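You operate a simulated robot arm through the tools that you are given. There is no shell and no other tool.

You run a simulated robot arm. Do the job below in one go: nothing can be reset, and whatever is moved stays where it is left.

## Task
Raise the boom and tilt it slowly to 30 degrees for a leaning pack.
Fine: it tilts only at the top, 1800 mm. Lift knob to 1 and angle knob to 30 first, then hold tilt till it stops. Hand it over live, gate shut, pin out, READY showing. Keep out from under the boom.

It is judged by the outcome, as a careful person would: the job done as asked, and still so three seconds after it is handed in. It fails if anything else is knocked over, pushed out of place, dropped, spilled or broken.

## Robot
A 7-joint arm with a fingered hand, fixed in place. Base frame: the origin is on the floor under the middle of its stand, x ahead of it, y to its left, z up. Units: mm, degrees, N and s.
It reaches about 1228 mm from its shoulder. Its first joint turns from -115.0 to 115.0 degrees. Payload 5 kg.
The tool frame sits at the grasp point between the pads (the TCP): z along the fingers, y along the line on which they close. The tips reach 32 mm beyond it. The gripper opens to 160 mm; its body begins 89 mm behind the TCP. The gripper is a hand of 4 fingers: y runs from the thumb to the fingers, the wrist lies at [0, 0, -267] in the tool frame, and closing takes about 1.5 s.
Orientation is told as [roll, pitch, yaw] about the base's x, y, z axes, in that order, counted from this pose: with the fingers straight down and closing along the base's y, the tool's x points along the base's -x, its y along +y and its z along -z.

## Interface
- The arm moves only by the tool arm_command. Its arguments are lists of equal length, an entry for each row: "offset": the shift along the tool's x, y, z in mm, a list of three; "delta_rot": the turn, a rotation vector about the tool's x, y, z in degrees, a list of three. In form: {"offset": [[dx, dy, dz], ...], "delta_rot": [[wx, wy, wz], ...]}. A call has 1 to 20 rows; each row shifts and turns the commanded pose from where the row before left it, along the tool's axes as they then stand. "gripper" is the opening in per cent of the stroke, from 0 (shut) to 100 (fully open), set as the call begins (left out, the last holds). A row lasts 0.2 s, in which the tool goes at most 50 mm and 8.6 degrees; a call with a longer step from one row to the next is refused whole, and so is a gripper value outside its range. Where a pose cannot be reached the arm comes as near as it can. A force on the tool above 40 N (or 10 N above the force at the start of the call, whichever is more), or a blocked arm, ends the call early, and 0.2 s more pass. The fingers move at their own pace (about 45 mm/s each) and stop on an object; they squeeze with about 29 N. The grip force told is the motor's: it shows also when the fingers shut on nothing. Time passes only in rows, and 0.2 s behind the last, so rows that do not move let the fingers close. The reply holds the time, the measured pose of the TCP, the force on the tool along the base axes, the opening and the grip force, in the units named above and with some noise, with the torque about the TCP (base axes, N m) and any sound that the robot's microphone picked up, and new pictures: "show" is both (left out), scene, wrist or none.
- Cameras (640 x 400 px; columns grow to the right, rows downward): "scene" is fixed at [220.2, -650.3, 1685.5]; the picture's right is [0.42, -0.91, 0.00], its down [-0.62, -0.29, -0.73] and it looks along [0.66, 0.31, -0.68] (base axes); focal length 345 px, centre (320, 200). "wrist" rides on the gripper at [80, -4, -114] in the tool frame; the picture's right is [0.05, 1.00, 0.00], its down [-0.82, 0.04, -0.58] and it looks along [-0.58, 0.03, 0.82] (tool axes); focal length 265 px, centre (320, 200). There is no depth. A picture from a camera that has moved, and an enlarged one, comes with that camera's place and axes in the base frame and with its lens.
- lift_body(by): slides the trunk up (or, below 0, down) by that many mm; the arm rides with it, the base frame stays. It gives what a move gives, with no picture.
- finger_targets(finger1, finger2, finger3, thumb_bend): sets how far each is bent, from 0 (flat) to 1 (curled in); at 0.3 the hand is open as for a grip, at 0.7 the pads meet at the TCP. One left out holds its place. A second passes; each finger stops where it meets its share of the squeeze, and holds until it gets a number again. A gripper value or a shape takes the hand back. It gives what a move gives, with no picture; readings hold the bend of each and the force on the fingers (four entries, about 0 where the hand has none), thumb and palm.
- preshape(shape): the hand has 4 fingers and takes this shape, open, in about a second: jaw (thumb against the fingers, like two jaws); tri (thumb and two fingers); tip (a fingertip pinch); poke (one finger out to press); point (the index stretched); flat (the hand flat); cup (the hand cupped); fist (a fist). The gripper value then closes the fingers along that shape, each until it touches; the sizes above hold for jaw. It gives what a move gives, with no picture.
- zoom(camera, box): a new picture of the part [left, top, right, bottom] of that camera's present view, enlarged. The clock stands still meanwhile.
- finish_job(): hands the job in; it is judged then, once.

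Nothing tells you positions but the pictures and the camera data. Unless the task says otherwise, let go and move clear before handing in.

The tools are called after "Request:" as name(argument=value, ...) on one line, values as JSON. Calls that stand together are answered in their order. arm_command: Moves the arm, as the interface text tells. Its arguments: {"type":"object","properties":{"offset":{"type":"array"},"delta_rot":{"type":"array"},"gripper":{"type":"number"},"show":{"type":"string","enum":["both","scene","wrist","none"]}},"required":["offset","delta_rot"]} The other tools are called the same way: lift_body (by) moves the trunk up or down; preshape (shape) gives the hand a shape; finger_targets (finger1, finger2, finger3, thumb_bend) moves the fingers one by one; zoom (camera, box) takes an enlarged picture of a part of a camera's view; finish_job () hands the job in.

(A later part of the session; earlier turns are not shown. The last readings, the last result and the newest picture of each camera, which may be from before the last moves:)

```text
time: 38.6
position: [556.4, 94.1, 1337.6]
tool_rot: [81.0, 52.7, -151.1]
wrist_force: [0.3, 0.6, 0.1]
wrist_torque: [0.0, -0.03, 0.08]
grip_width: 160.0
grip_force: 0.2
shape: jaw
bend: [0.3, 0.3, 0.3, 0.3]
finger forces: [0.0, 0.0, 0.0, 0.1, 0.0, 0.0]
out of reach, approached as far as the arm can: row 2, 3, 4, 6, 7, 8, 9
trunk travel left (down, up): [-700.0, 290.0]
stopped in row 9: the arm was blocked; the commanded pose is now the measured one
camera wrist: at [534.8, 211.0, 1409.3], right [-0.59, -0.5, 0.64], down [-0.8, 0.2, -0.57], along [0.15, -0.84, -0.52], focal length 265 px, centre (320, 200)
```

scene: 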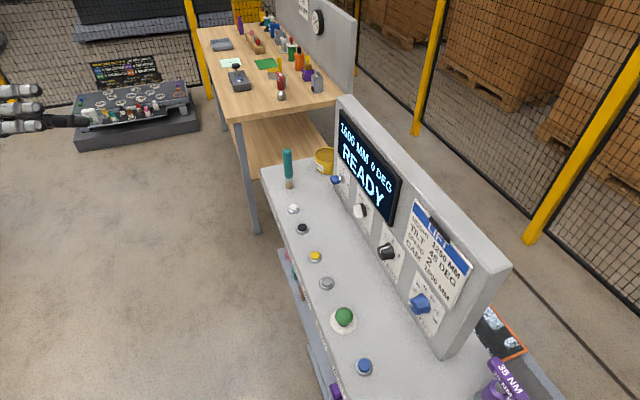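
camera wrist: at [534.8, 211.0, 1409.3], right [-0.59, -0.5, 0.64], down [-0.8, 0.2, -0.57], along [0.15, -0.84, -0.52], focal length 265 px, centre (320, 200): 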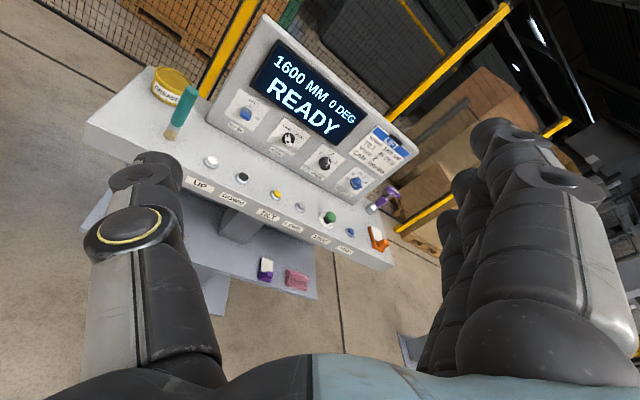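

With the hand this far left, the roll stops short. I'll move it out in front of the panel, above the console, where the wrist should have more room, and then finish the roll.

Request:
arm_command(offset=[[-12.9, 21.4, 34.4], [-12.9, 21.4, 34.4], [-12.9, 21.4, 34.4], [-12.9, 21.4, 34.4], [-12.9, 21.4, 34.4], [-12.9, 21.4, 34.4], [-12.9, 21.4, 34.4], [-12.9, 21.4, 34.4], [-12.9, 21.4, 34.4], [-12.9, 21.4, 34.4], [-12.9, 21.4, 34.4], [-12.9, 21.4, 34.4], [-12.9, 21.4, 34.4], [-12.9, 21.4, 34.4]], delta_rot=[[0, 0, 0], [0, 0, 0], [0, 0, 0], [0, 0, 0], [0, 0, 0], [0, 0, 0], [0, 0, 0], [0, 0, 0], [0, 0, 0], [0, 0, 0], [0, 0, 0], [0, 0, 0], [0, 0, 0], [0, 0, 0]])

```text
time: 41.6
position: [577.3, -500.8, 1325.4]
tool_rot: [80.9, 52.7, -151.3]
wrist_force: [-3.7, -3.8, -0.3]
wrist_torque: [0.05, -0.06, 0.45]
grip_width: 159.8
grip_force: 0.0
shape: jaw
bend: [0.3, 0.3, 0.3, 0.3]
finger forces: [0.1, 0.0, 0.0, 0.0, 0.0, 0.1]
out of reach, approached as far as the arm can: row 5, 6, 7
trunk travel left (down, up): [-700.0, 290.0]
camera wrist: at [556.0, -384.3, 1397.8], right [-0.58, -0.5, 0.64], down [-0.8, 0.21, -0.57], along [0.15, -0.84, -0.52], focal length 265 px, centre (320, 200)
```

scene: 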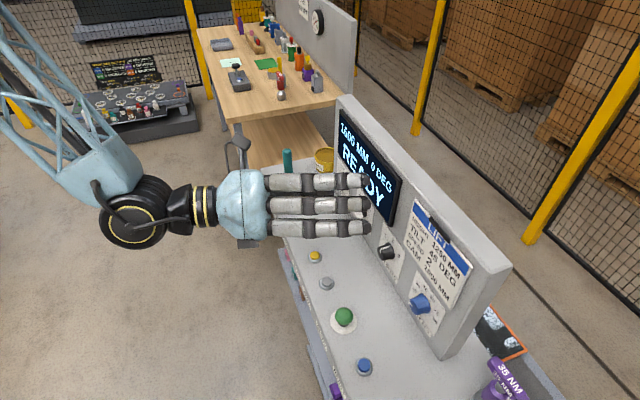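
wrist: 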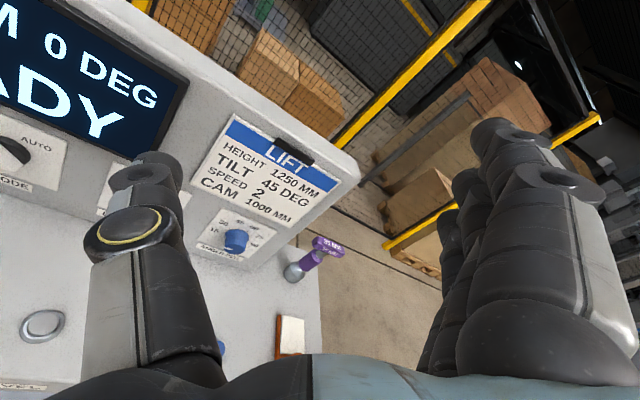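

The hand is now in front of the panel, above it. I'll finish the roll so that the fingers point straight at the panel with the camera on top.

Request:
arm_command(offset=[[0, 0, -10], [0, 0, -10], [0, 0, 0], [0, 0, 0], [0, 0, 0], [0, 0, 0]], delta_rot=[[1.28, 1.6, 7.36], [1.28, 1.6, 7.36], [1.28, 1.6, 7.36], [1.28, 1.6, 7.36], [1.28, 1.6, 7.36], [0, 0, 0]])

```text
time: 43.0
position: [565.9, -482.5, 1327.9]
tool_rot: [-91.8, 89.5, 42.7]
wrist_force: [0.5, -0.5, -0.2]
wrist_torque: [0.02, -0.01, 0.0]
grip_width: 160.0
grip_force: 0.0
shape: jaw
bend: [0.3, 0.3, 0.3, 0.3]
finger forces: [0.0, 0.1, 0.1, 0.0, 0.1, 0.0]
trunk travel left (down, up): [-700.0, 290.0]
camera wrist: at [488.5, -398.6, 1407.9], right [-0.71, -0.7, 0.04], down [-0.43, 0.39, -0.82], along [0.55, -0.6, -0.58], focal length 265 px, centre (320, 200)
```

scene: 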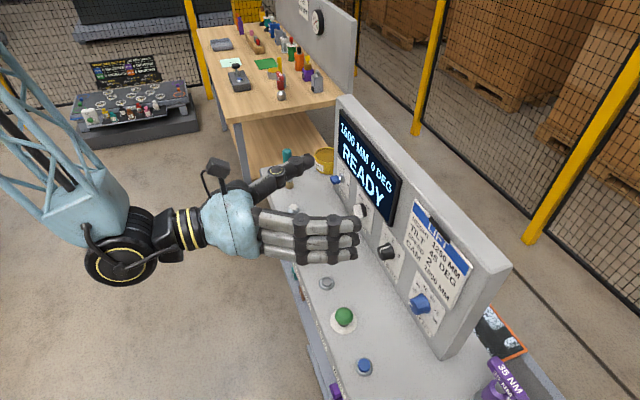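
wrist: 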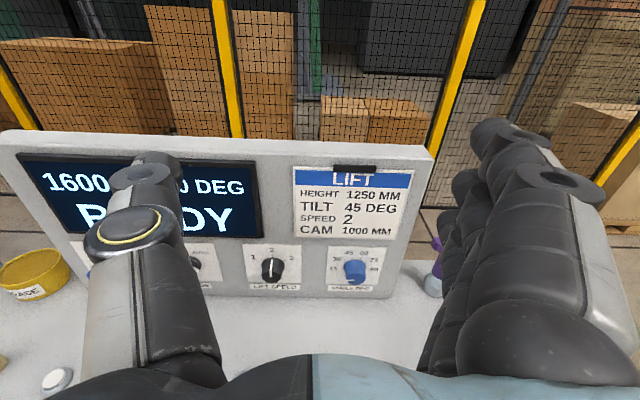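

The hand now faces the panel squarely and the picture is the right way up. I'll zoom in to read the knobs precisely.

Request:
zoom(camera="wrist", box=[230, 230, 400, 300])

Request:
zoom(camera="scene", box=[180, 120, 440, 282])

```text
3.76 times, centred on (315, 265) of wrist
camera zoom: at [488.5, -398.6, 1407.9], right [-0.71, -0.7, 0.04], down [-0.43, 0.39, -0.82], along [0.55, -0.6, -0.58], focal length 999 px, centre (339, -45)
```

zoom: 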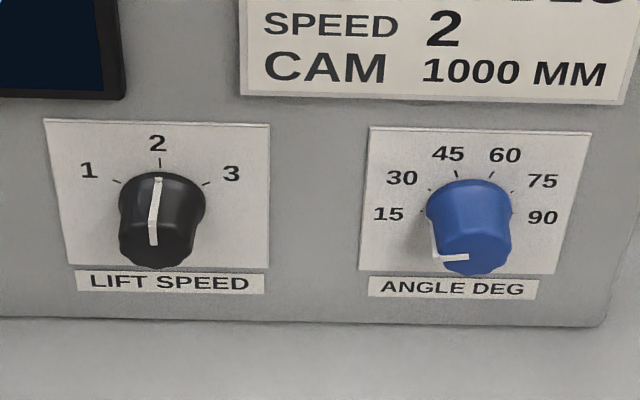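

```text
2.46 times, centred on (310, 201) of scene
camera zoom: at [220.2, -650.3, 1685.5], right [0.42, -0.91, 0.0], down [-0.62, -0.29, -0.73], along [0.66, 0.31, -0.68], focal length 849 px, centre (345, 198)
```

zoom: 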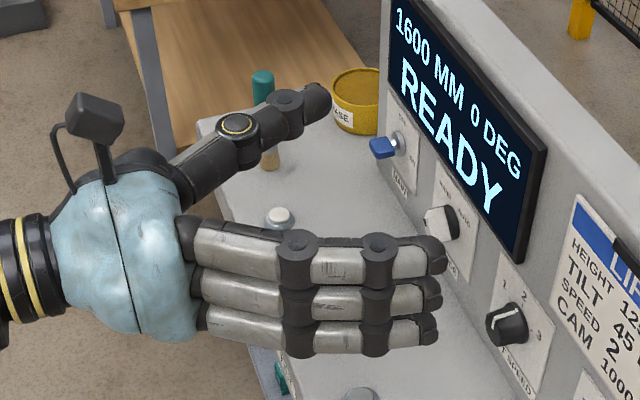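

I can read both dials now. On LIFT SPEED, 2 is at 12 o'clock and 1 is about 60° to its left. ANGLE points at 15, and 30 is about 40° clockwise from there. The panel surface is near x−y = 1346 and the knobs are at z about 1023. I'll descend in front of the panel and line up with the lift-speed knob.

Request:
arm_command(offset=[[-35, -9, 0], [-35, -9, 0], [-35, -9, 0], [-35, -9, 0], [-35, -9, 0], [-35, -9, 0], [-35, -9, 0], [-35, -8, 0], [0, 0, 0]], delta_rot=[[0, 0, 0], [0, 0, 0], [0, 0, 0], [0, 0, 0], [0, 0, 0], [0, 0, 0], [0, 0, 0], [0, 0, 0], [0, 0, 0]], gripper=65)

```text
time: 45.0
position: [617.6, -430.8, 1048.8]
tool_rot: [-93.7, 89.6, 40.9]
wrist_force: [-0.2, 0.0, 0.0]
wrist_torque: [-0.01, 0.0, 0.03]
grip_width: 104.6
grip_force: 0.0
shape: jaw
bend: [0.69, 0.69, 0.69, 0.66]
finger forces: [0.1, 0.0, 0.0, 0.0, 0.1, 0.0]
trunk travel left (down, up): [-700.0, 290.0]
camera wrist: at [540.1, -348.3, 1128.4], right [-0.71, -0.7, 0.05], down [-0.43, 0.39, -0.82], along [0.55, -0.6, -0.58], focal length 265 px, centre (320, 200)
```

scene: 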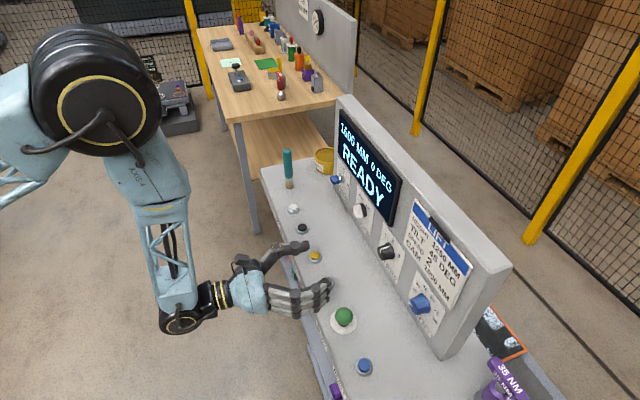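
wrist: 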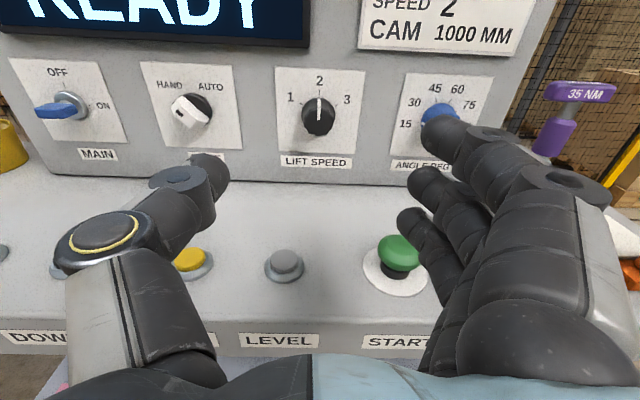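

Request:
zoom(camera="wrist", box=[10, 50, 240, 170])

Request:
zoom(camera="wrist", box=[260, 60, 480, 190])

```text
2.78 times, centred on (125, 110) of wrist
camera zoom: at [540.1, -348.3, 1128.4], right [-0.71, -0.7, 0.05], down [-0.43, 0.39, -0.82], along [0.55, -0.6, -0.58], focal length 738 px, centre (863, 450)
```

zoom: 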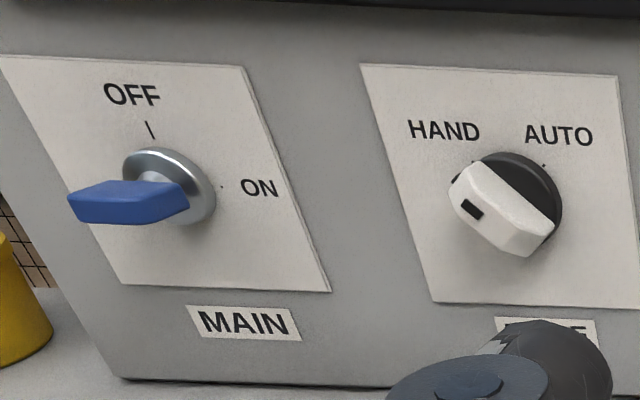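

```text
2.91 times, centred on (370, 125) of wrist
camera zoom: at [540.1, -348.3, 1128.4], right [-0.71, -0.7, 0.05], down [-0.43, 0.39, -0.82], along [0.55, -0.6, -0.58], focal length 772 px, centre (174, 418)
```

zoom: 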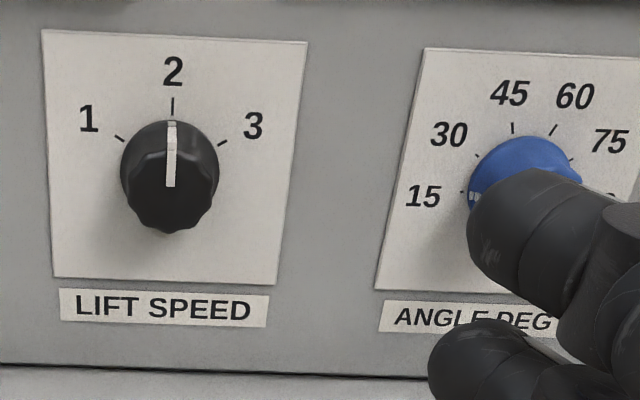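

MAIN is on and MODE is on HAND. The lift knob's tip is near (751, -569, 1025). I'll move in toward it with the fingers open around it and check the alignment.

Request:
arm_command(offset=[[-8, 1, 20], [-8, 1, 20], [-8, 1, 20], [0, 0, 20], [0, 0, 20], [0, 0, 20], [0, 0, 10], [0, 0, 0]], delta_rot=[[0, 0, 0], [0, 0, 0], [0, 0, 0], [0, 0, 0], [0, 0, 0], [0, 0, 0], [0, 0, 0], [0, 0, 0]], gripper=65)

```text
time: 46.8
position: [705.3, -527.2, 1024.9]
tool_rot: [-87.9, 89.7, 46.4]
wrist_force: [-0.6, -0.1, 0.5]
wrist_torque: [-0.02, 0.01, 0.02]
grip_width: 104.7
grip_force: 0.0
shape: jaw
bend: [0.69, 0.69, 0.69, 0.66]
finger forces: [0.1, 0.1, 0.0, 0.0, 0.0, 0.0]
trunk travel left (down, up): [-700.0, 290.0]
camera wrist: at [629.0, -443.6, 1104.4], right [-0.71, -0.7, 0.05], down [-0.43, 0.39, -0.82], along [0.55, -0.6, -0.58], focal length 265 px, centre (320, 200)
```

scene: 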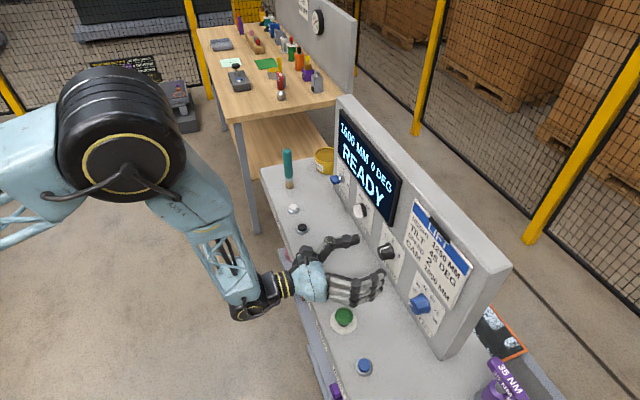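
wrist: 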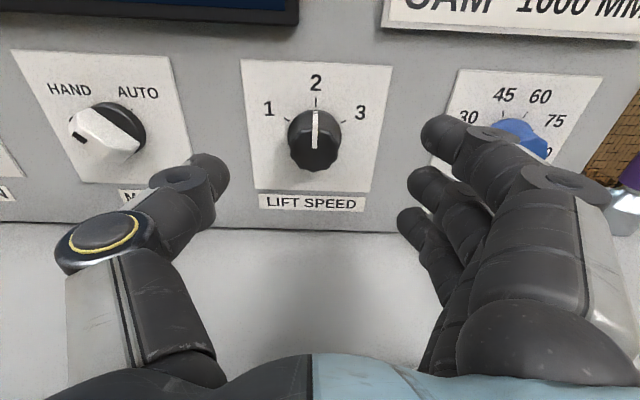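

It's well aligned. I'll move in about 38 mm more with small corrections, keeping the fingertips just off the panel.

Request:
arm_command(offset=[[2, -3, 10], [0, 0, 10], [0, 0, 10], [0, 0, 8], [0, 0, 0]], delta_rot=[[0, 0, 0], [0, 0, 0], [0, 0, 0], [0, 0, 0], [0, 0, 0]])

Request:
zoom(camera="scene", box=[300, 200, 440, 330])

```text
time: 48.0
position: [734.4, -550.7, 1026.7]
tool_rot: [-89.7, 89.6, 44.8]
wrist_force: [0.2, 0.3, -0.2]
wrist_torque: [0.01, 0.0, 0.03]
grip_width: 104.5
grip_force: 0.1
shape: jaw
bend: [0.69, 0.69, 0.69, 0.66]
finger forces: [0.0, 0.1, 0.0, 0.1, 0.0, 0.1]
trunk travel left (down, up): [-700.0, 290.0]
camera wrist: at [658.1, -468.3, 1106.9], right [-0.71, -0.7, 0.05], down [-0.43, 0.39, -0.82], along [0.55, -0.6, -0.58], focal length 265 px, centre (320, 200)
```

scene: 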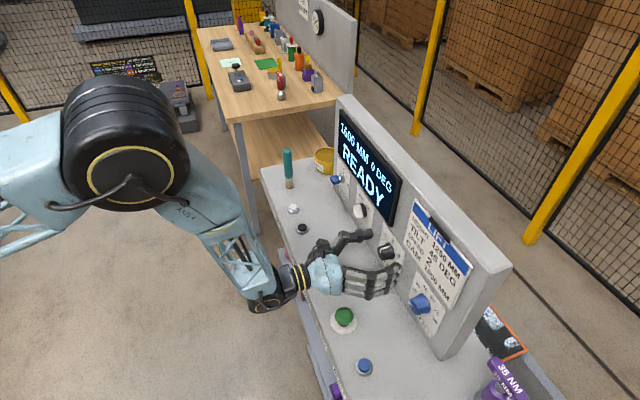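
wrist: 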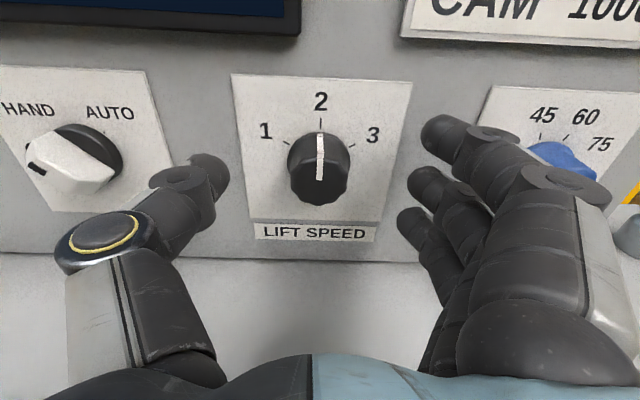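

```text
3.08 times, centred on (370, 265) of scene
camera zoom: at [220.2, -650.3, 1685.5], right [0.42, -0.91, 0.0], down [-0.62, -0.29, -0.73], along [0.66, 0.31, -0.68], focal length 1061 px, centre (166, 0)
```

zoom: 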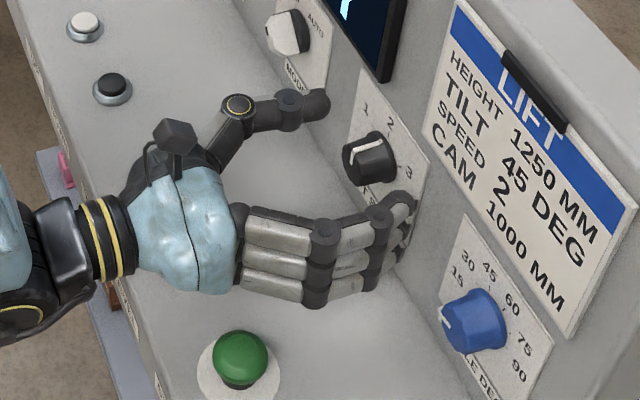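

The knob is centred between thumb and fingers. I'll nudge in 4 mm and close on it.

Request:
arm_command(offset=[[-1, 0, 4], [0, 0, 0]], delta_rot=[[0, 0, 0], [0, 0, 0]], show="none")

Request:
arm_command(offset=[[0, 0, 0], [0, 0, 0], [0, 0, 0], [0, 0, 0], [0, 0, 0], [0, 0, 0], [0, 0, 0], [0, 0, 0]], delta_rot=[[0, 0, 0], [0, 0, 0], [0, 0, 0], [0, 0, 0], [0, 0, 0], [0, 0, 0], [0, 0, 0], [0, 0, 0]], gripper=18)

Request:
zoom(camera="scene", box=[300, 200, 440, 330])

```text
time: 48.6
position: [738.2, -556.7, 1025.9]
tool_rot: [-88.7, 89.5, 45.6]
wrist_force: [-0.4, 0.3, -0.2]
wrist_torque: [0.02, 0.01, 0.04]
grip_width: 104.5
grip_force: 0.0
shape: jaw
bend: [0.69, 0.69, 0.69, 0.66]
finger forces: [0.1, 0.1, 0.1, 0.1, 0.0, 0.1]
trunk travel left (down, up): [-700.0, 290.0]
```

```text
time: 50.4
position: [741.9, -553.7, 1026.3]
tool_rot: [-91.9, 89.7, 42.7]
wrist_force: [9.8, 6.0, 1.6]
wrist_torque: [-0.01, -0.04, 0.05]
grip_width: 12.5
grip_force: 29.3
shape: jaw
bend: [0.69, 0.72, 0.69, 0.7]
finger forces: [0.0, 13.1, 0.0, 0.1, 23.1, 0.0]
trunk travel left (down, up): [-700.0, 290.0]
camera wrist: at [662.6, -469.3, 1106.0], right [-0.71, -0.7, 0.04], down [-0.43, 0.38, -0.82], along [0.56, -0.6, -0.58], focal length 265 px, centre (320, 200)
```

scene: 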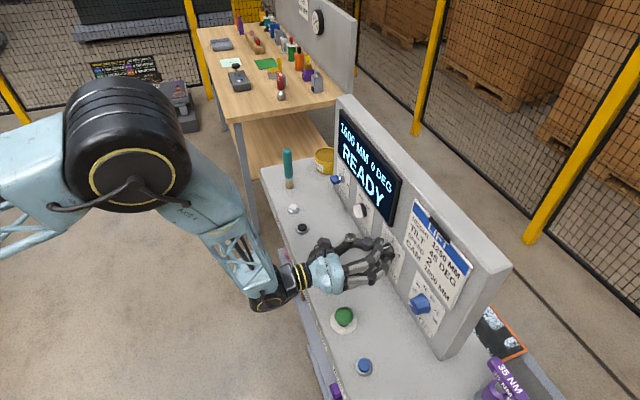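
wrist: 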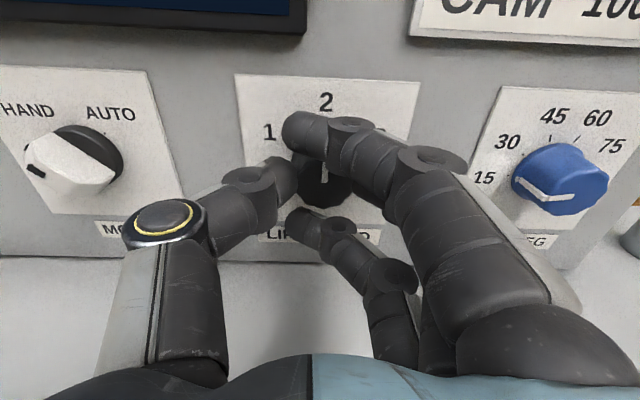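

```text
3.08 times, centred on (370, 265) of scene
camera zoom: at [220.2, -650.3, 1685.5], right [0.42, -0.91, 0.0], down [-0.62, -0.29, -0.73], along [0.66, 0.31, -0.68], focal length 1061 px, centre (166, 0)
```

zoom: 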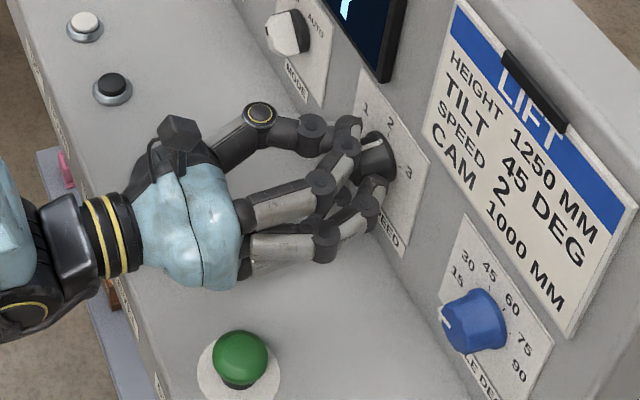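

Middle finger and thumb hold the knob, but with about 10 N of sideways load, so the grip is about 4 mm off the tool axis. I'll shift 4 mm to relieve that before turning.

Request:
arm_command(offset=[[0, -4, 0], [0, 0, 0]], delta_rot=[[0, 0, 0], [0, 0, 0]], show="none")

```text
time: 51.0
position: [741.8, -552.6, 1026.3]
tool_rot: [-93.3, 89.6, 41.3]
wrist_force: [4.8, 3.5, 2.7]
wrist_torque: [-0.03, -0.04, -0.04]
grip_width: 12.2
grip_force: 29.1
shape: jaw
bend: [0.69, 0.72, 0.69, 0.7]
finger forces: [0.1, 15.0, 0.1, 0.0, 20.4, 0.1]
trunk travel left (down, up): [-700.0, 290.0]
```

Request:
arm_command(offset=[[0, -3, 0], [-0.8, 0, 0], [-0.8, 0, 0], [-0.8, 0, 0], [-0.8, 0, 0], [0, 0, 0]], delta_rot=[[0, 0, 0], [0, 0, -7.5], [0, 0, -7.5], [0, 0, -7.5], [0, 0, -7.5], [0, 0, 0]])

Request:
zoom(camera="scene", box=[300, 200, 440, 330])

Request:
zoom(camera="wrist", box=[230, 60, 430, 260])

```text
time: 52.4
position: [743.2, -550.6, 1022.3]
tool_rot: [90.0, 60.3, -135.5]
wrist_force: [2.9, -0.1, 2.1]
wrist_torque: [-0.17, -0.16, -0.22]
grip_width: 10.8
grip_force: 29.2
shape: jaw
bend: [0.69, 0.72, 0.69, 0.7]
finger forces: [0.1, 17.4, 0.0, 0.1, 16.0, 0.0]
trunk travel left (down, up): [-700.0, 290.0]
camera wrist: at [693.9, -438.9, 1090.1], right [-0.6, -0.59, 0.54], down [-0.72, 0.1, -0.69], along [0.35, -0.8, -0.49], focal length 265 px, centre (320, 200)
```

scene: 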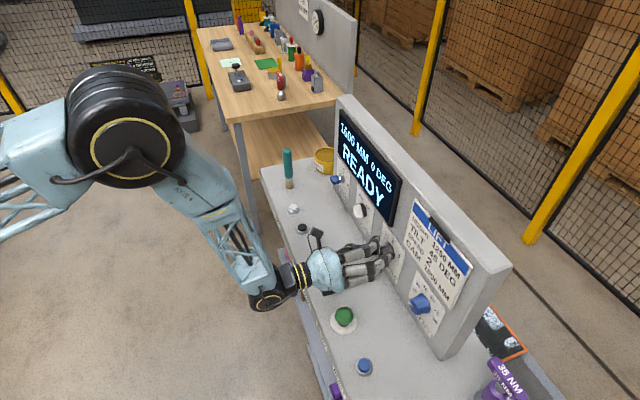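
wrist: 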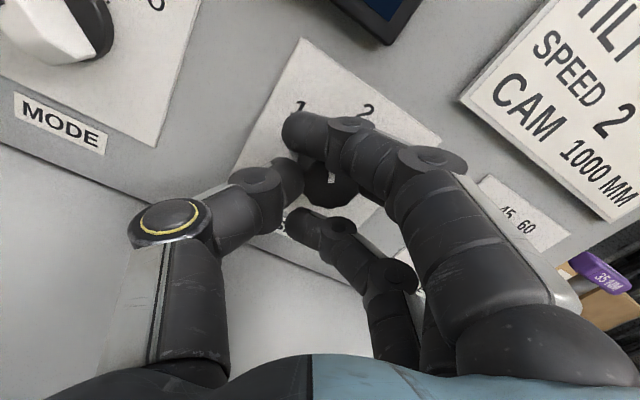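

```text
3.08 times, centred on (370, 265) of scene
camera zoom: at [220.2, -650.3, 1685.5], right [0.42, -0.91, 0.0], down [-0.62, -0.29, -0.73], along [0.66, 0.31, -0.68], focal length 1061 px, centre (166, 0)
```

zoom: 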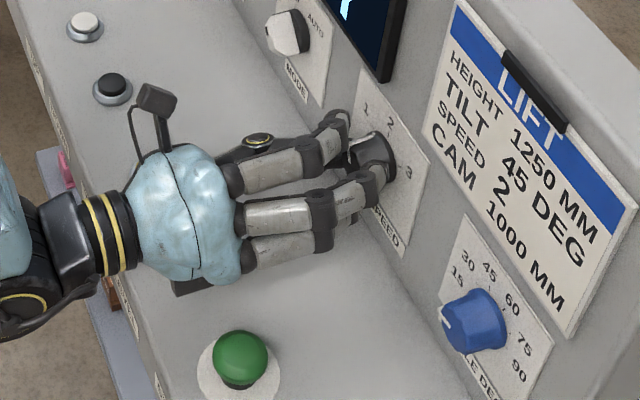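

```text
2.00 times, centred on (330, 160) of wrist
camera zoom: at [693.9, -438.9, 1090.1], right [-0.6, -0.59, 0.54], down [-0.72, 0.1, -0.69], along [0.35, -0.8, -0.49], focal length 531 px, centre (300, 280)
```

zoom: 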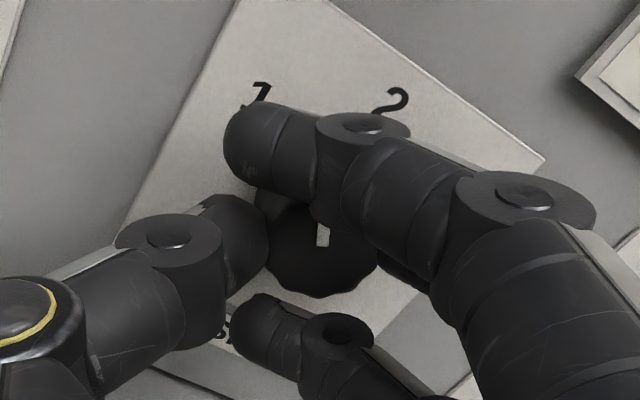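

The knob turns with the hand and is now midway between 2 and 1. I'll continue the remaining 30°.

Request:
arm_command(offset=[[-0.8, 0, 0], [-0.8, 0, 0], [-0.8, 0, 0], [-0.8, 0, 0], [0, 0, 0]], delta_rot=[[0, 0, -7.5], [0, 0, -7.5], [0, 0, -7.5], [0, 0, -7.5], [0, 0, 0]])

Request:
zoom(camera="scene", box=[300, 200, 440, 330])

Request:
zoom(camera="wrist", box=[230, 60, 430, 260])

```text
time: 53.6
position: [742.0, -551.8, 1020.6]
tool_rot: [90.0, 30.3, -135.6]
wrist_force: [2.1, -0.4, 1.1]
wrist_torque: [-0.2, -0.21, -0.12]
grip_width: 10.6
grip_force: 28.4
shape: jaw
bend: [0.69, 0.72, 0.69, 0.7]
finger forces: [0.1, 17.5, 0.0, 0.0, 16.2, 0.1]
trunk travel left (down, up): [-700.0, 290.0]
camera wrist: at [712.7, -420.3, 1056.4], right [-0.33, -0.32, 0.89], down [-0.92, -0.1, -0.37], along [0.21, -0.94, -0.27], focal length 265 px, centre (320, 200)
```

scene: 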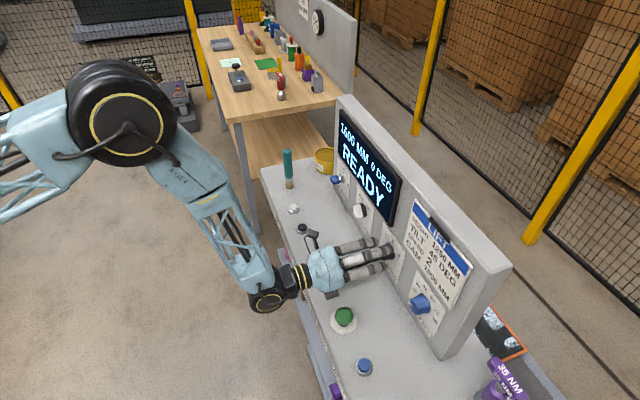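
wrist: 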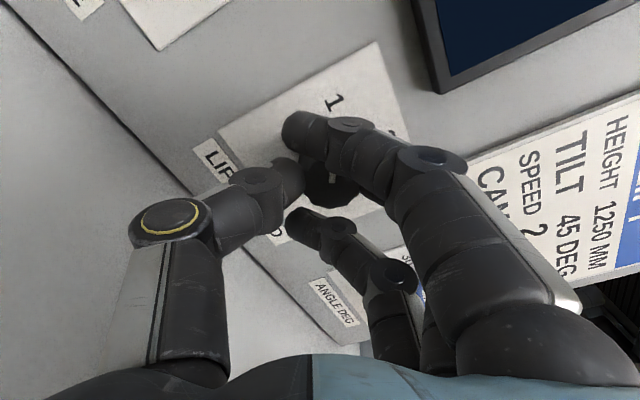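

```text
3.08 times, centred on (370, 265) of scene
camera zoom: at [220.2, -650.3, 1685.5], right [0.42, -0.91, 0.0], down [-0.62, -0.29, -0.73], along [0.66, 0.31, -0.68], focal length 1061 px, centre (166, 0)
```

zoom: 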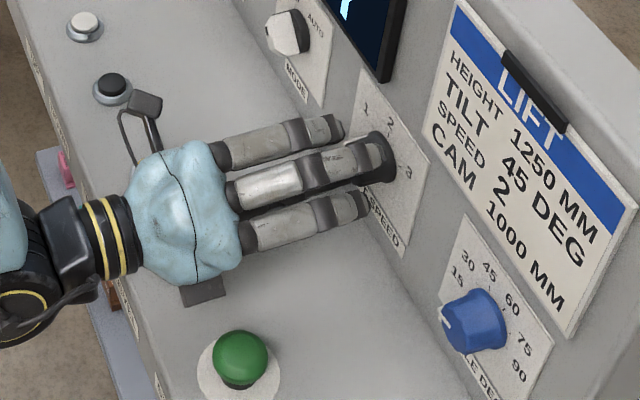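

```text
2.00 times, centred on (330, 160) of wrist
camera zoom: at [712.7, -420.3, 1056.4], right [-0.33, -0.32, 0.89], down [-0.92, -0.1, -0.37], along [0.21, -0.94, -0.27], focal length 531 px, centre (300, 280)
```

zoom: 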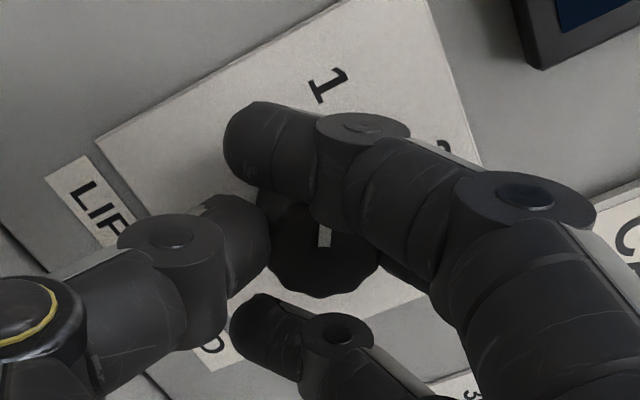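

The pointer now lines up with "1". I'll let go and back straight off to check it.

Request:
arm_command(offset=[[0, 0, 0], [0, 0, 0], [0, 0, 0], [0, 0, 0], [0, 0, 0], [0, 0, -10], [0, 0, -20], [0, 0, -20], [0, 0, -20], [0, 0, 0]], delta_rot=[[0, 0, 0], [0, 0, 0], [0, 0, 0], [0, 0, 0], [0, 0, 0], [0, 0, 0], [0, 0, 0], [0, 0, 0], [0, 0, 0], [0, 0, 0]], gripper=60)

Request:
zoom(camera="scene", box=[300, 200, 440, 330])

Request:
zoom(camera="wrist", box=[230, 60, 430, 260])

```text
time: 55.8
position: [692.1, -502.0, 1020.4]
tool_rot: [90.0, 30.4, -135.4]
wrist_force: [-0.8, -0.1, -0.2]
wrist_torque: [0.0, 0.0, -0.03]
grip_width: 95.8
grip_force: 0.0
shape: jaw
bend: [0.71, 0.71, 0.71, 0.69]
finger forces: [0.0, 0.0, 0.0, 0.0, 0.0, 0.1]
trunk travel left (down, up): [-700.0, 290.0]
camera wrist: at [663.1, -370.7, 1057.2], right [-0.33, -0.32, 0.89], down [-0.92, -0.1, -0.38], along [0.21, -0.94, -0.27], focal length 265 px, centre (320, 200)
```

scene: 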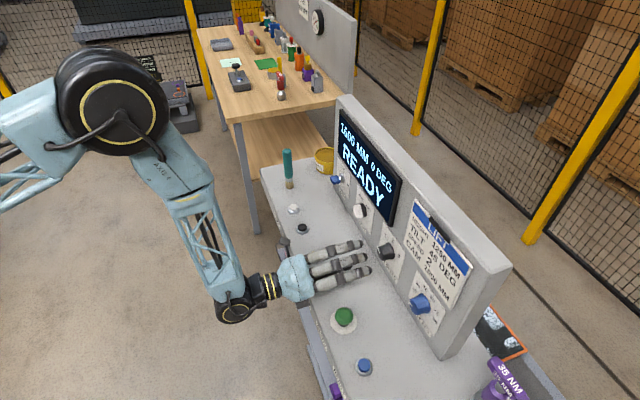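
wrist: 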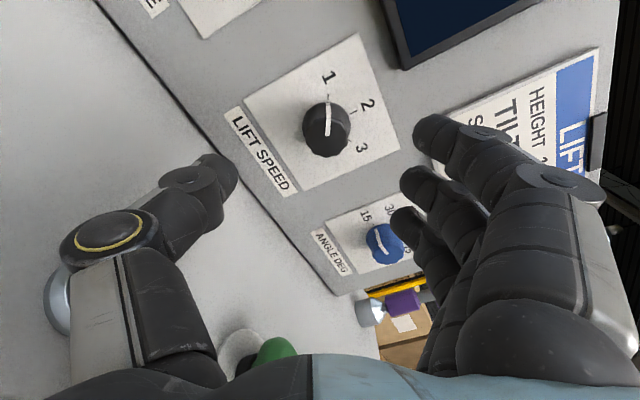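

```text
3.08 times, centred on (370, 265) of scene
camera zoom: at [220.2, -650.3, 1685.5], right [0.42, -0.91, 0.0], down [-0.62, -0.29, -0.73], along [0.66, 0.31, -0.68], focal length 1061 px, centre (166, 0)
```

zoom: 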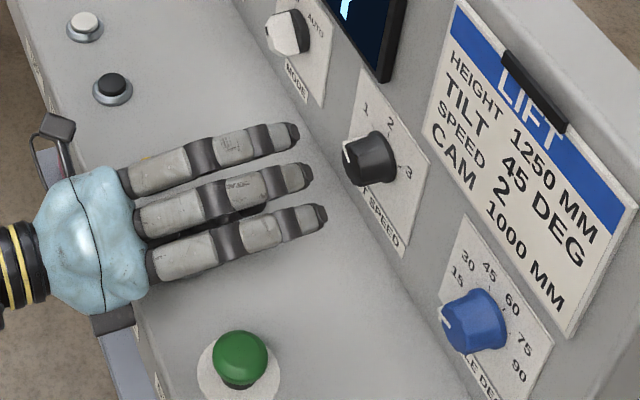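

```text
2.00 times, centred on (330, 160) of wrist
camera zoom: at [663.1, -370.7, 1057.2], right [-0.33, -0.32, 0.89], down [-0.92, -0.1, -0.38], along [0.21, -0.94, -0.27], focal length 531 px, centre (300, 280)
```

zoom: 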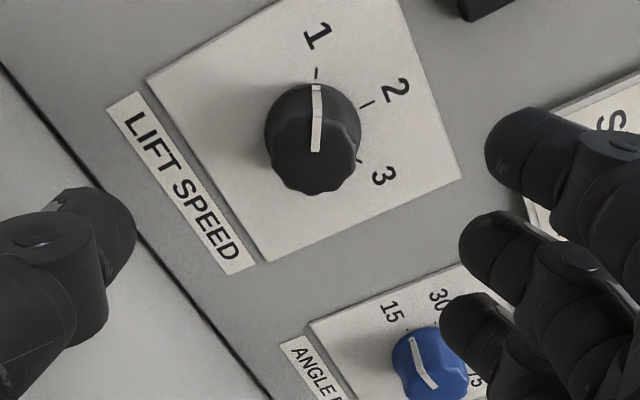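

The lift-speed pointer sits exactly on 1. Now the angle knob: I'll roll the hand partway back, so the thumb clears the START mushroom, and move right to face it.

Request:
arm_command(offset=[[0, 0, 0], [0, 0, 0], [0, 0, 0], [0, 0, 0], [0, 0, 0], [-6, 17.35, 0], [-6, 17.35, 0], [-6, 17.35, 0], [-6, 17.35, 0], [-6, 17.35, 0], [-6, 17.35, 0], [-6, 17.35, 0], [-6, 17.35, 0], [0, 0, 0]], delta_rot=[[0, 0, 8], [0, 0, 8], [0, 0, 8], [0, 0, 8], [0, 0, 8], [0, 0, 0], [0, 0, 0], [0, 0, 0], [0, 0, 0], [0, 0, 0], [0, 0, 0], [0, 0, 0], [0, 0, 0], [0, 0, 0]], gripper=65)

Request:
zoom(camera="wrist", box=[220, 40, 440, 240])

```text
time: 58.8
position: [586.9, -604.7, 1020.8]
tool_rot: [90.0, 70.4, -135.5]
wrist_force: [0.7, -0.1, 0.6]
wrist_torque: [0.02, 0.02, 0.02]
grip_width: 103.6
grip_force: 0.1
shape: jaw
bend: [0.7, 0.7, 0.7, 0.67]
finger forces: [0.0, 0.0, 0.0, 0.1, 0.0, 0.1]
trunk travel left (down, up): [-700.0, 290.0]
camera wrist: at [529.1, -502.3, 1095.8], right [-0.66, -0.65, 0.38], down [-0.63, 0.19, -0.75], along [0.41, -0.74, -0.53], focal length 265 px, centre (320, 200)
```

scene: 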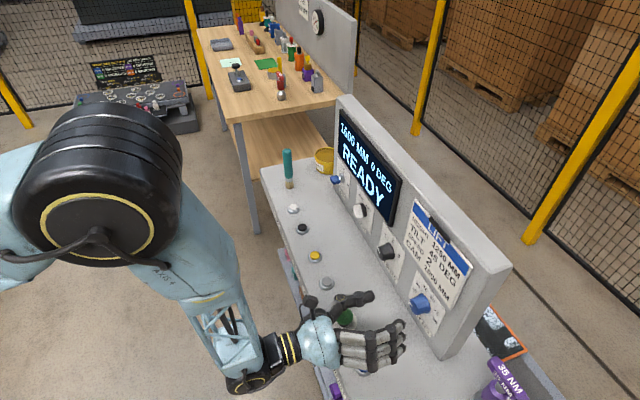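
wrist: 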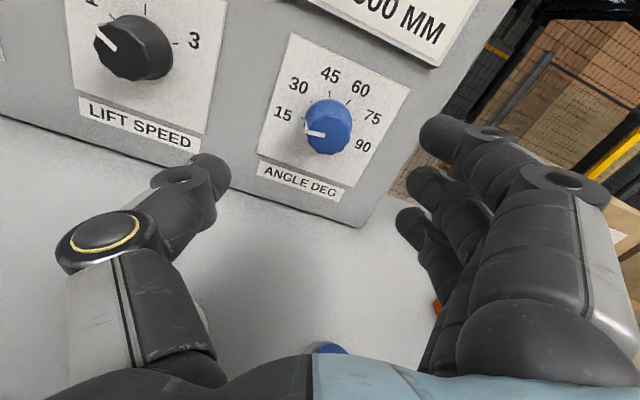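

```text
2.00 times, centred on (330, 140) of wrist
camera zoom: at [529.1, -502.3, 1095.8], right [-0.66, -0.65, 0.38], down [-0.63, 0.19, -0.75], along [0.41, -0.74, -0.53], focal length 531 px, centre (300, 320)
```

zoom: 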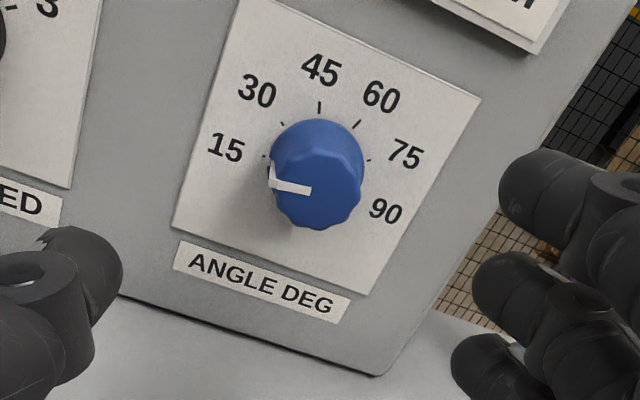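

Lined up: the angle knob's axis is near (645, -672, 1025) with the pointer on 15. I'll move in.

Request:
arm_command(offset=[[1.5, 1.7, 15], [0, 0, 15], [0, 0, 15], [0, 0, 15], [0, 0, 0]], delta_rot=[[0, 0, 0], [0, 0, 0], [0, 0, 0], [0, 0, 0], [0, 0, 0]])

Request:
zoom(camera="wrist", box=[220, 80, 440, 280])

```text
time: 60.0
position: [629.0, -646.9, 1023.2]
tool_rot: [90.1, 70.3, -135.5]
wrist_force: [-0.1, 0.4, 0.9]
wrist_torque: [-0.02, 0.02, 0.0]
grip_width: 103.5
grip_force: 0.0
shape: jaw
bend: [0.7, 0.7, 0.7, 0.67]
finger forces: [0.1, 0.0, 0.0, 0.0, 0.0, 0.1]
trunk travel left (down, up): [-700.0, 290.0]
camera wrist: at [570.8, -545.2, 1097.9], right [-0.66, -0.65, 0.38], down [-0.63, 0.19, -0.75], along [0.41, -0.74, -0.53], focal length 265 px, centre (320, 200)
```

scene: 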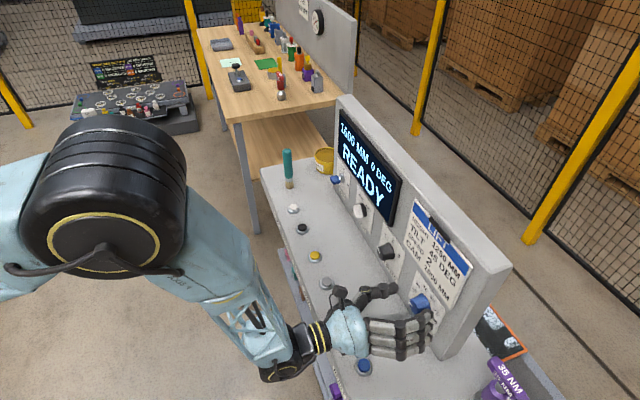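
wrist: 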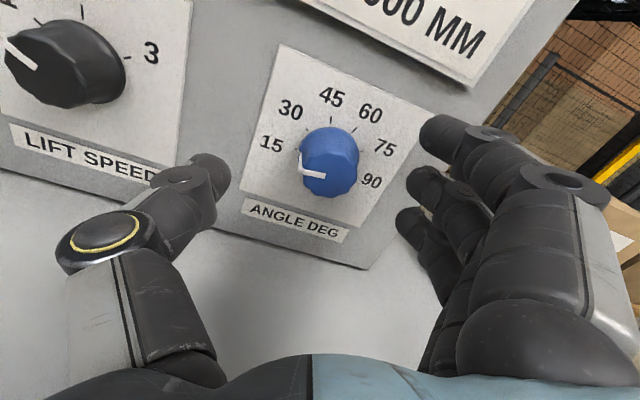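

```text
2.00 times, centred on (330, 180) of wrist
camera zoom: at [570.8, -545.2, 1097.9], right [-0.66, -0.65, 0.38], down [-0.63, 0.19, -0.75], along [0.41, -0.74, -0.53], focal length 531 px, centre (300, 240)
```

zoom: 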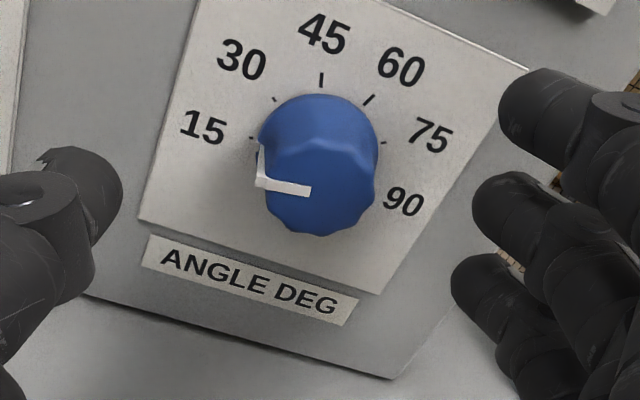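

Request:
arm_command(offset=[[0, 0, 7], [0, 0, 6], [0, 0, 0]], delta_rot=[[0, 0, 0], [0, 0, 0], [0, 0, 0]], show="none")

Request:
arm_command(offset=[[0, 0, 0], [0, 0, 0], [0, 0, 0], [0, 0, 0], [0, 0, 0], [0, 0, 0], [0, 0, 0], [0, 0, 0]], delta_rot=[[0, 0, 0], [0, 0, 0], [0, 0, 0], [0, 0, 0], [0, 0, 0], [0, 0, 0], [0, 0, 0], [0, 0, 0]], gripper=18, show="wrist")

Request:
zoom(camera="scene", box=[330, 240, 490, 370])

```text
time: 60.8
position: [638.2, -657.6, 1023.4]
tool_rot: [90.0, 70.3, -135.5]
wrist_force: [0.9, 0.6, 0.2]
wrist_torque: [0.0, 0.01, 0.0]
grip_width: 103.5
grip_force: 0.1
shape: jaw
bend: [0.7, 0.7, 0.7, 0.67]
finger forces: [0.0, 0.0, 0.0, 0.1, 0.1, 0.0]
trunk travel left (down, up): [-700.0, 290.0]
```

```text
time: 62.6
position: [635.9, -657.2, 1024.1]
tool_rot: [89.9, 70.4, -135.6]
wrist_force: [-4.4, -0.9, 1.6]
wrist_torque: [-0.03, -0.02, -0.16]
grip_width: 30.1
grip_force: 0.0
shape: jaw
bend: [0.73, 0.72, 0.73, 0.7]
finger forces: [0.0, 4.8, 0.0, 0.0, 0.1, 0.0]
trunk travel left (down, up): [-700.0, 290.0]
camera wrist: at [578.9, -554.8, 1097.8], right [-0.66, -0.65, 0.38], down [-0.63, 0.19, -0.75], along [0.41, -0.74, -0.53], focal length 265 px, centre (320, 200)
```

wrist: 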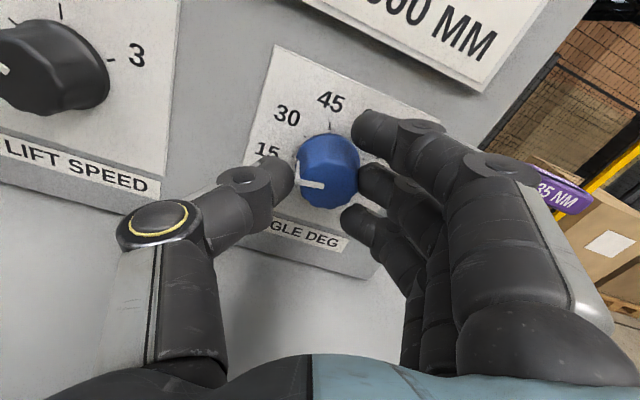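

```text
3.08 times, centred on (410, 305) of scene
camera zoom: at [220.2, -650.3, 1685.5], right [0.42, -0.91, 0.0], down [-0.62, -0.29, -0.73], along [0.66, 0.31, -0.68], focal length 1061 px, centre (43, -123)
```

zoom: 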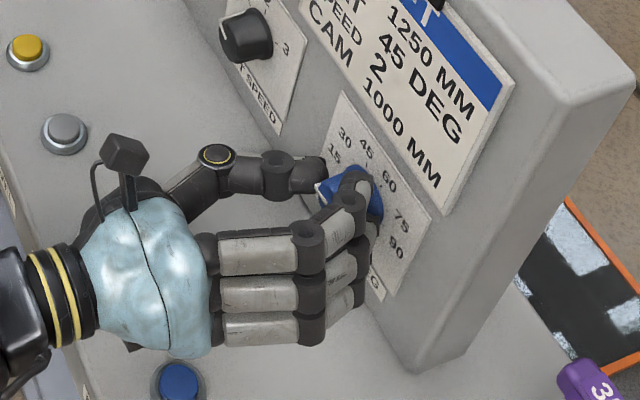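

Here the fingers reached the set width before gripping. I'll close further until they hold.

Request:
arm_command(offset=[[0, 0, 0], [0, 0, 0], [0, 0, 0], [0, 0, 0], [0, 0, 0]], delta_rot=[[0, 0, 0], [0, 0, 0], [0, 0, 0], [0, 0, 0], [0, 0, 0]], gripper=4, show="wrist")

```text
time: 63.8
position: [639.5, -655.7, 1022.8]
tool_rot: [89.9, 70.4, -135.6]
wrist_force: [12.4, 7.9, -4.5]
wrist_torque: [0.1, -0.04, 0.18]
grip_width: 8.9
grip_force: 29.3
shape: jaw
bend: [0.69, 0.73, 0.69, 0.7]
finger forces: [0.0, 10.7, 0.0, 0.1, 25.3, 0.1]
trunk travel left (down, up): [-700.0, 290.0]
camera wrist: at [581.5, -553.0, 1097.0], right [-0.66, -0.65, 0.38], down [-0.63, 0.19, -0.75], along [0.42, -0.74, -0.53], focal length 265 px, centre (320, 200)
```

wrist: 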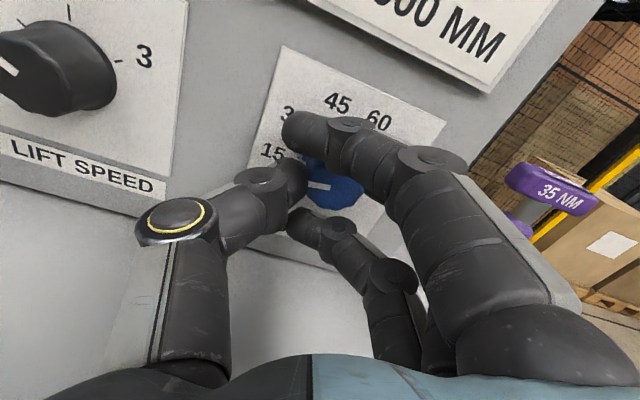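

Request:
arm_command(offset=[[1, -3, 0], [1, -3, 0], [0, 0, 0]], delta_rot=[[0, 0, 0], [0, 0, 0], [0, 0, 0]], show="none")

```text
time: 64.6
position: [641.3, -654.8, 1022.1]
tool_rot: [89.9, 70.4, -135.7]
wrist_force: [3.7, 0.6, -5.1]
wrist_torque: [0.12, -0.01, -0.06]
grip_width: 8.6
grip_force: 28.9
shape: jaw
bend: [0.69, 0.73, 0.69, 0.7]
finger forces: [0.0, 14.2, 0.0, 0.0, 17.8, 0.0]
trunk travel left (down, up): [-700.0, 290.0]
```

Forces are balanced now. I'll turn the angle knob 40° clockwise, from 15 to 30.

Request:
arm_command(offset=[[-2, 0, 0], [1.0, 0.1, 0], [1.0, 0.1, 0], [1.0, 0.1, 0], [1.0, 0.1, 0], [1.0, 0.1, 0], [0, 0, 0]], delta_rot=[[0, 0, 0], [0, 0, 8], [0, 0, 8], [0, 0, 8], [0, 0, 8], [0, 0, 8], [0, 0, 0]], show="both")

Request:
zoom(camera="wrist", box=[230, 60, 430, 260])

Request:
zoom(camera="scene", box=[330, 240, 490, 370])

```text
time: 66.2
position: [641.3, -654.0, 1028.2]
tool_rot: [-90.5, 69.7, 44.1]
wrist_force: [6.0, -2.1, 17.6]
wrist_torque: [-0.31, -0.12, -0.08]
grip_width: 8.3
grip_force: 29.0
shape: jaw
bend: [0.69, 0.73, 0.69, 0.7]
finger forces: [0.0, 11.3, 0.0, 0.0, 20.1, 0.0]
trunk travel left (down, up): [-700.0, 290.0]
camera wrist: at [544.1, -589.5, 1104.4], right [-0.68, -0.67, -0.3], down [-0.23, 0.58, -0.78], along [0.7, -0.46, -0.55], focal length 265 px, centre (320, 200)
```

scene: 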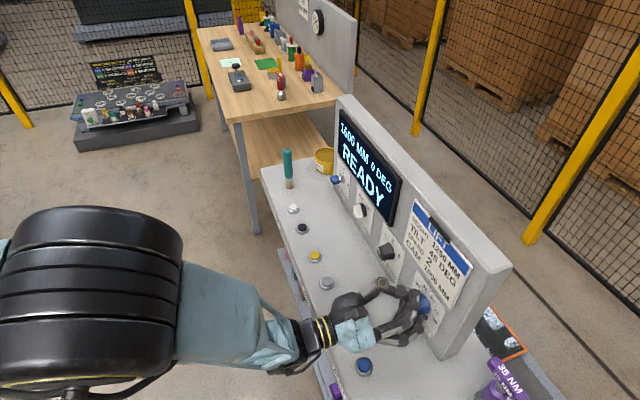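
wrist: 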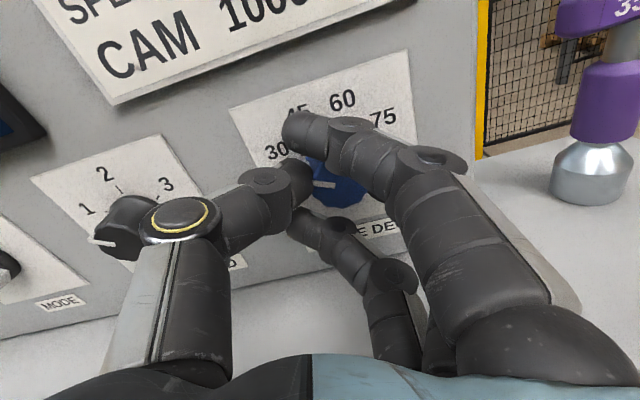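

```text
2.00 times, centred on (330, 160) of wrist
camera zoom: at [544.1, -589.5, 1104.4], right [-0.68, -0.67, -0.3], down [-0.23, 0.58, -0.78], along [0.7, -0.46, -0.55], focal length 531 px, centre (300, 280)
```

zoom: 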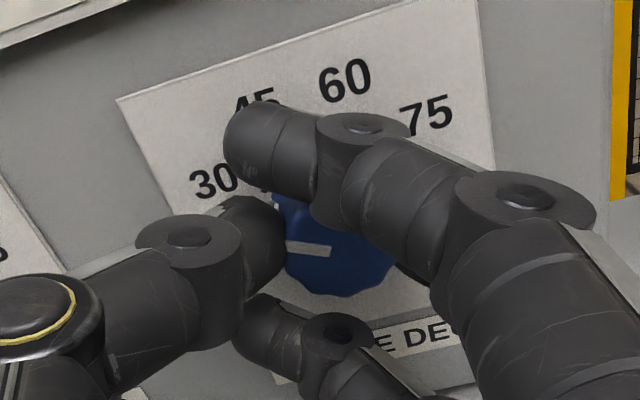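

```text
3.08 times, centred on (410, 305) of scene
camera zoom: at [220.2, -650.3, 1685.5], right [0.42, -0.91, 0.0], down [-0.62, -0.29, -0.73], along [0.66, 0.31, -0.68], focal length 1061 px, centre (43, -123)
```

zoom: 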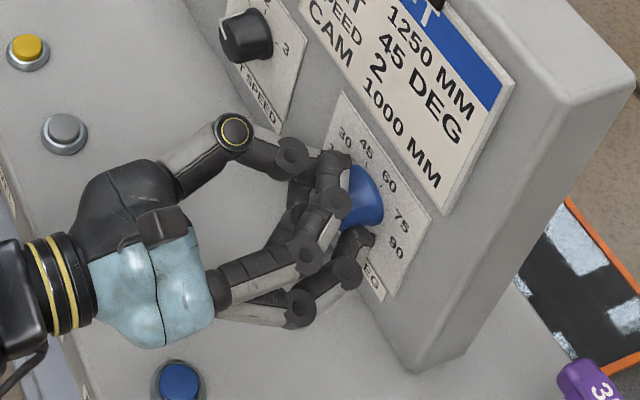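

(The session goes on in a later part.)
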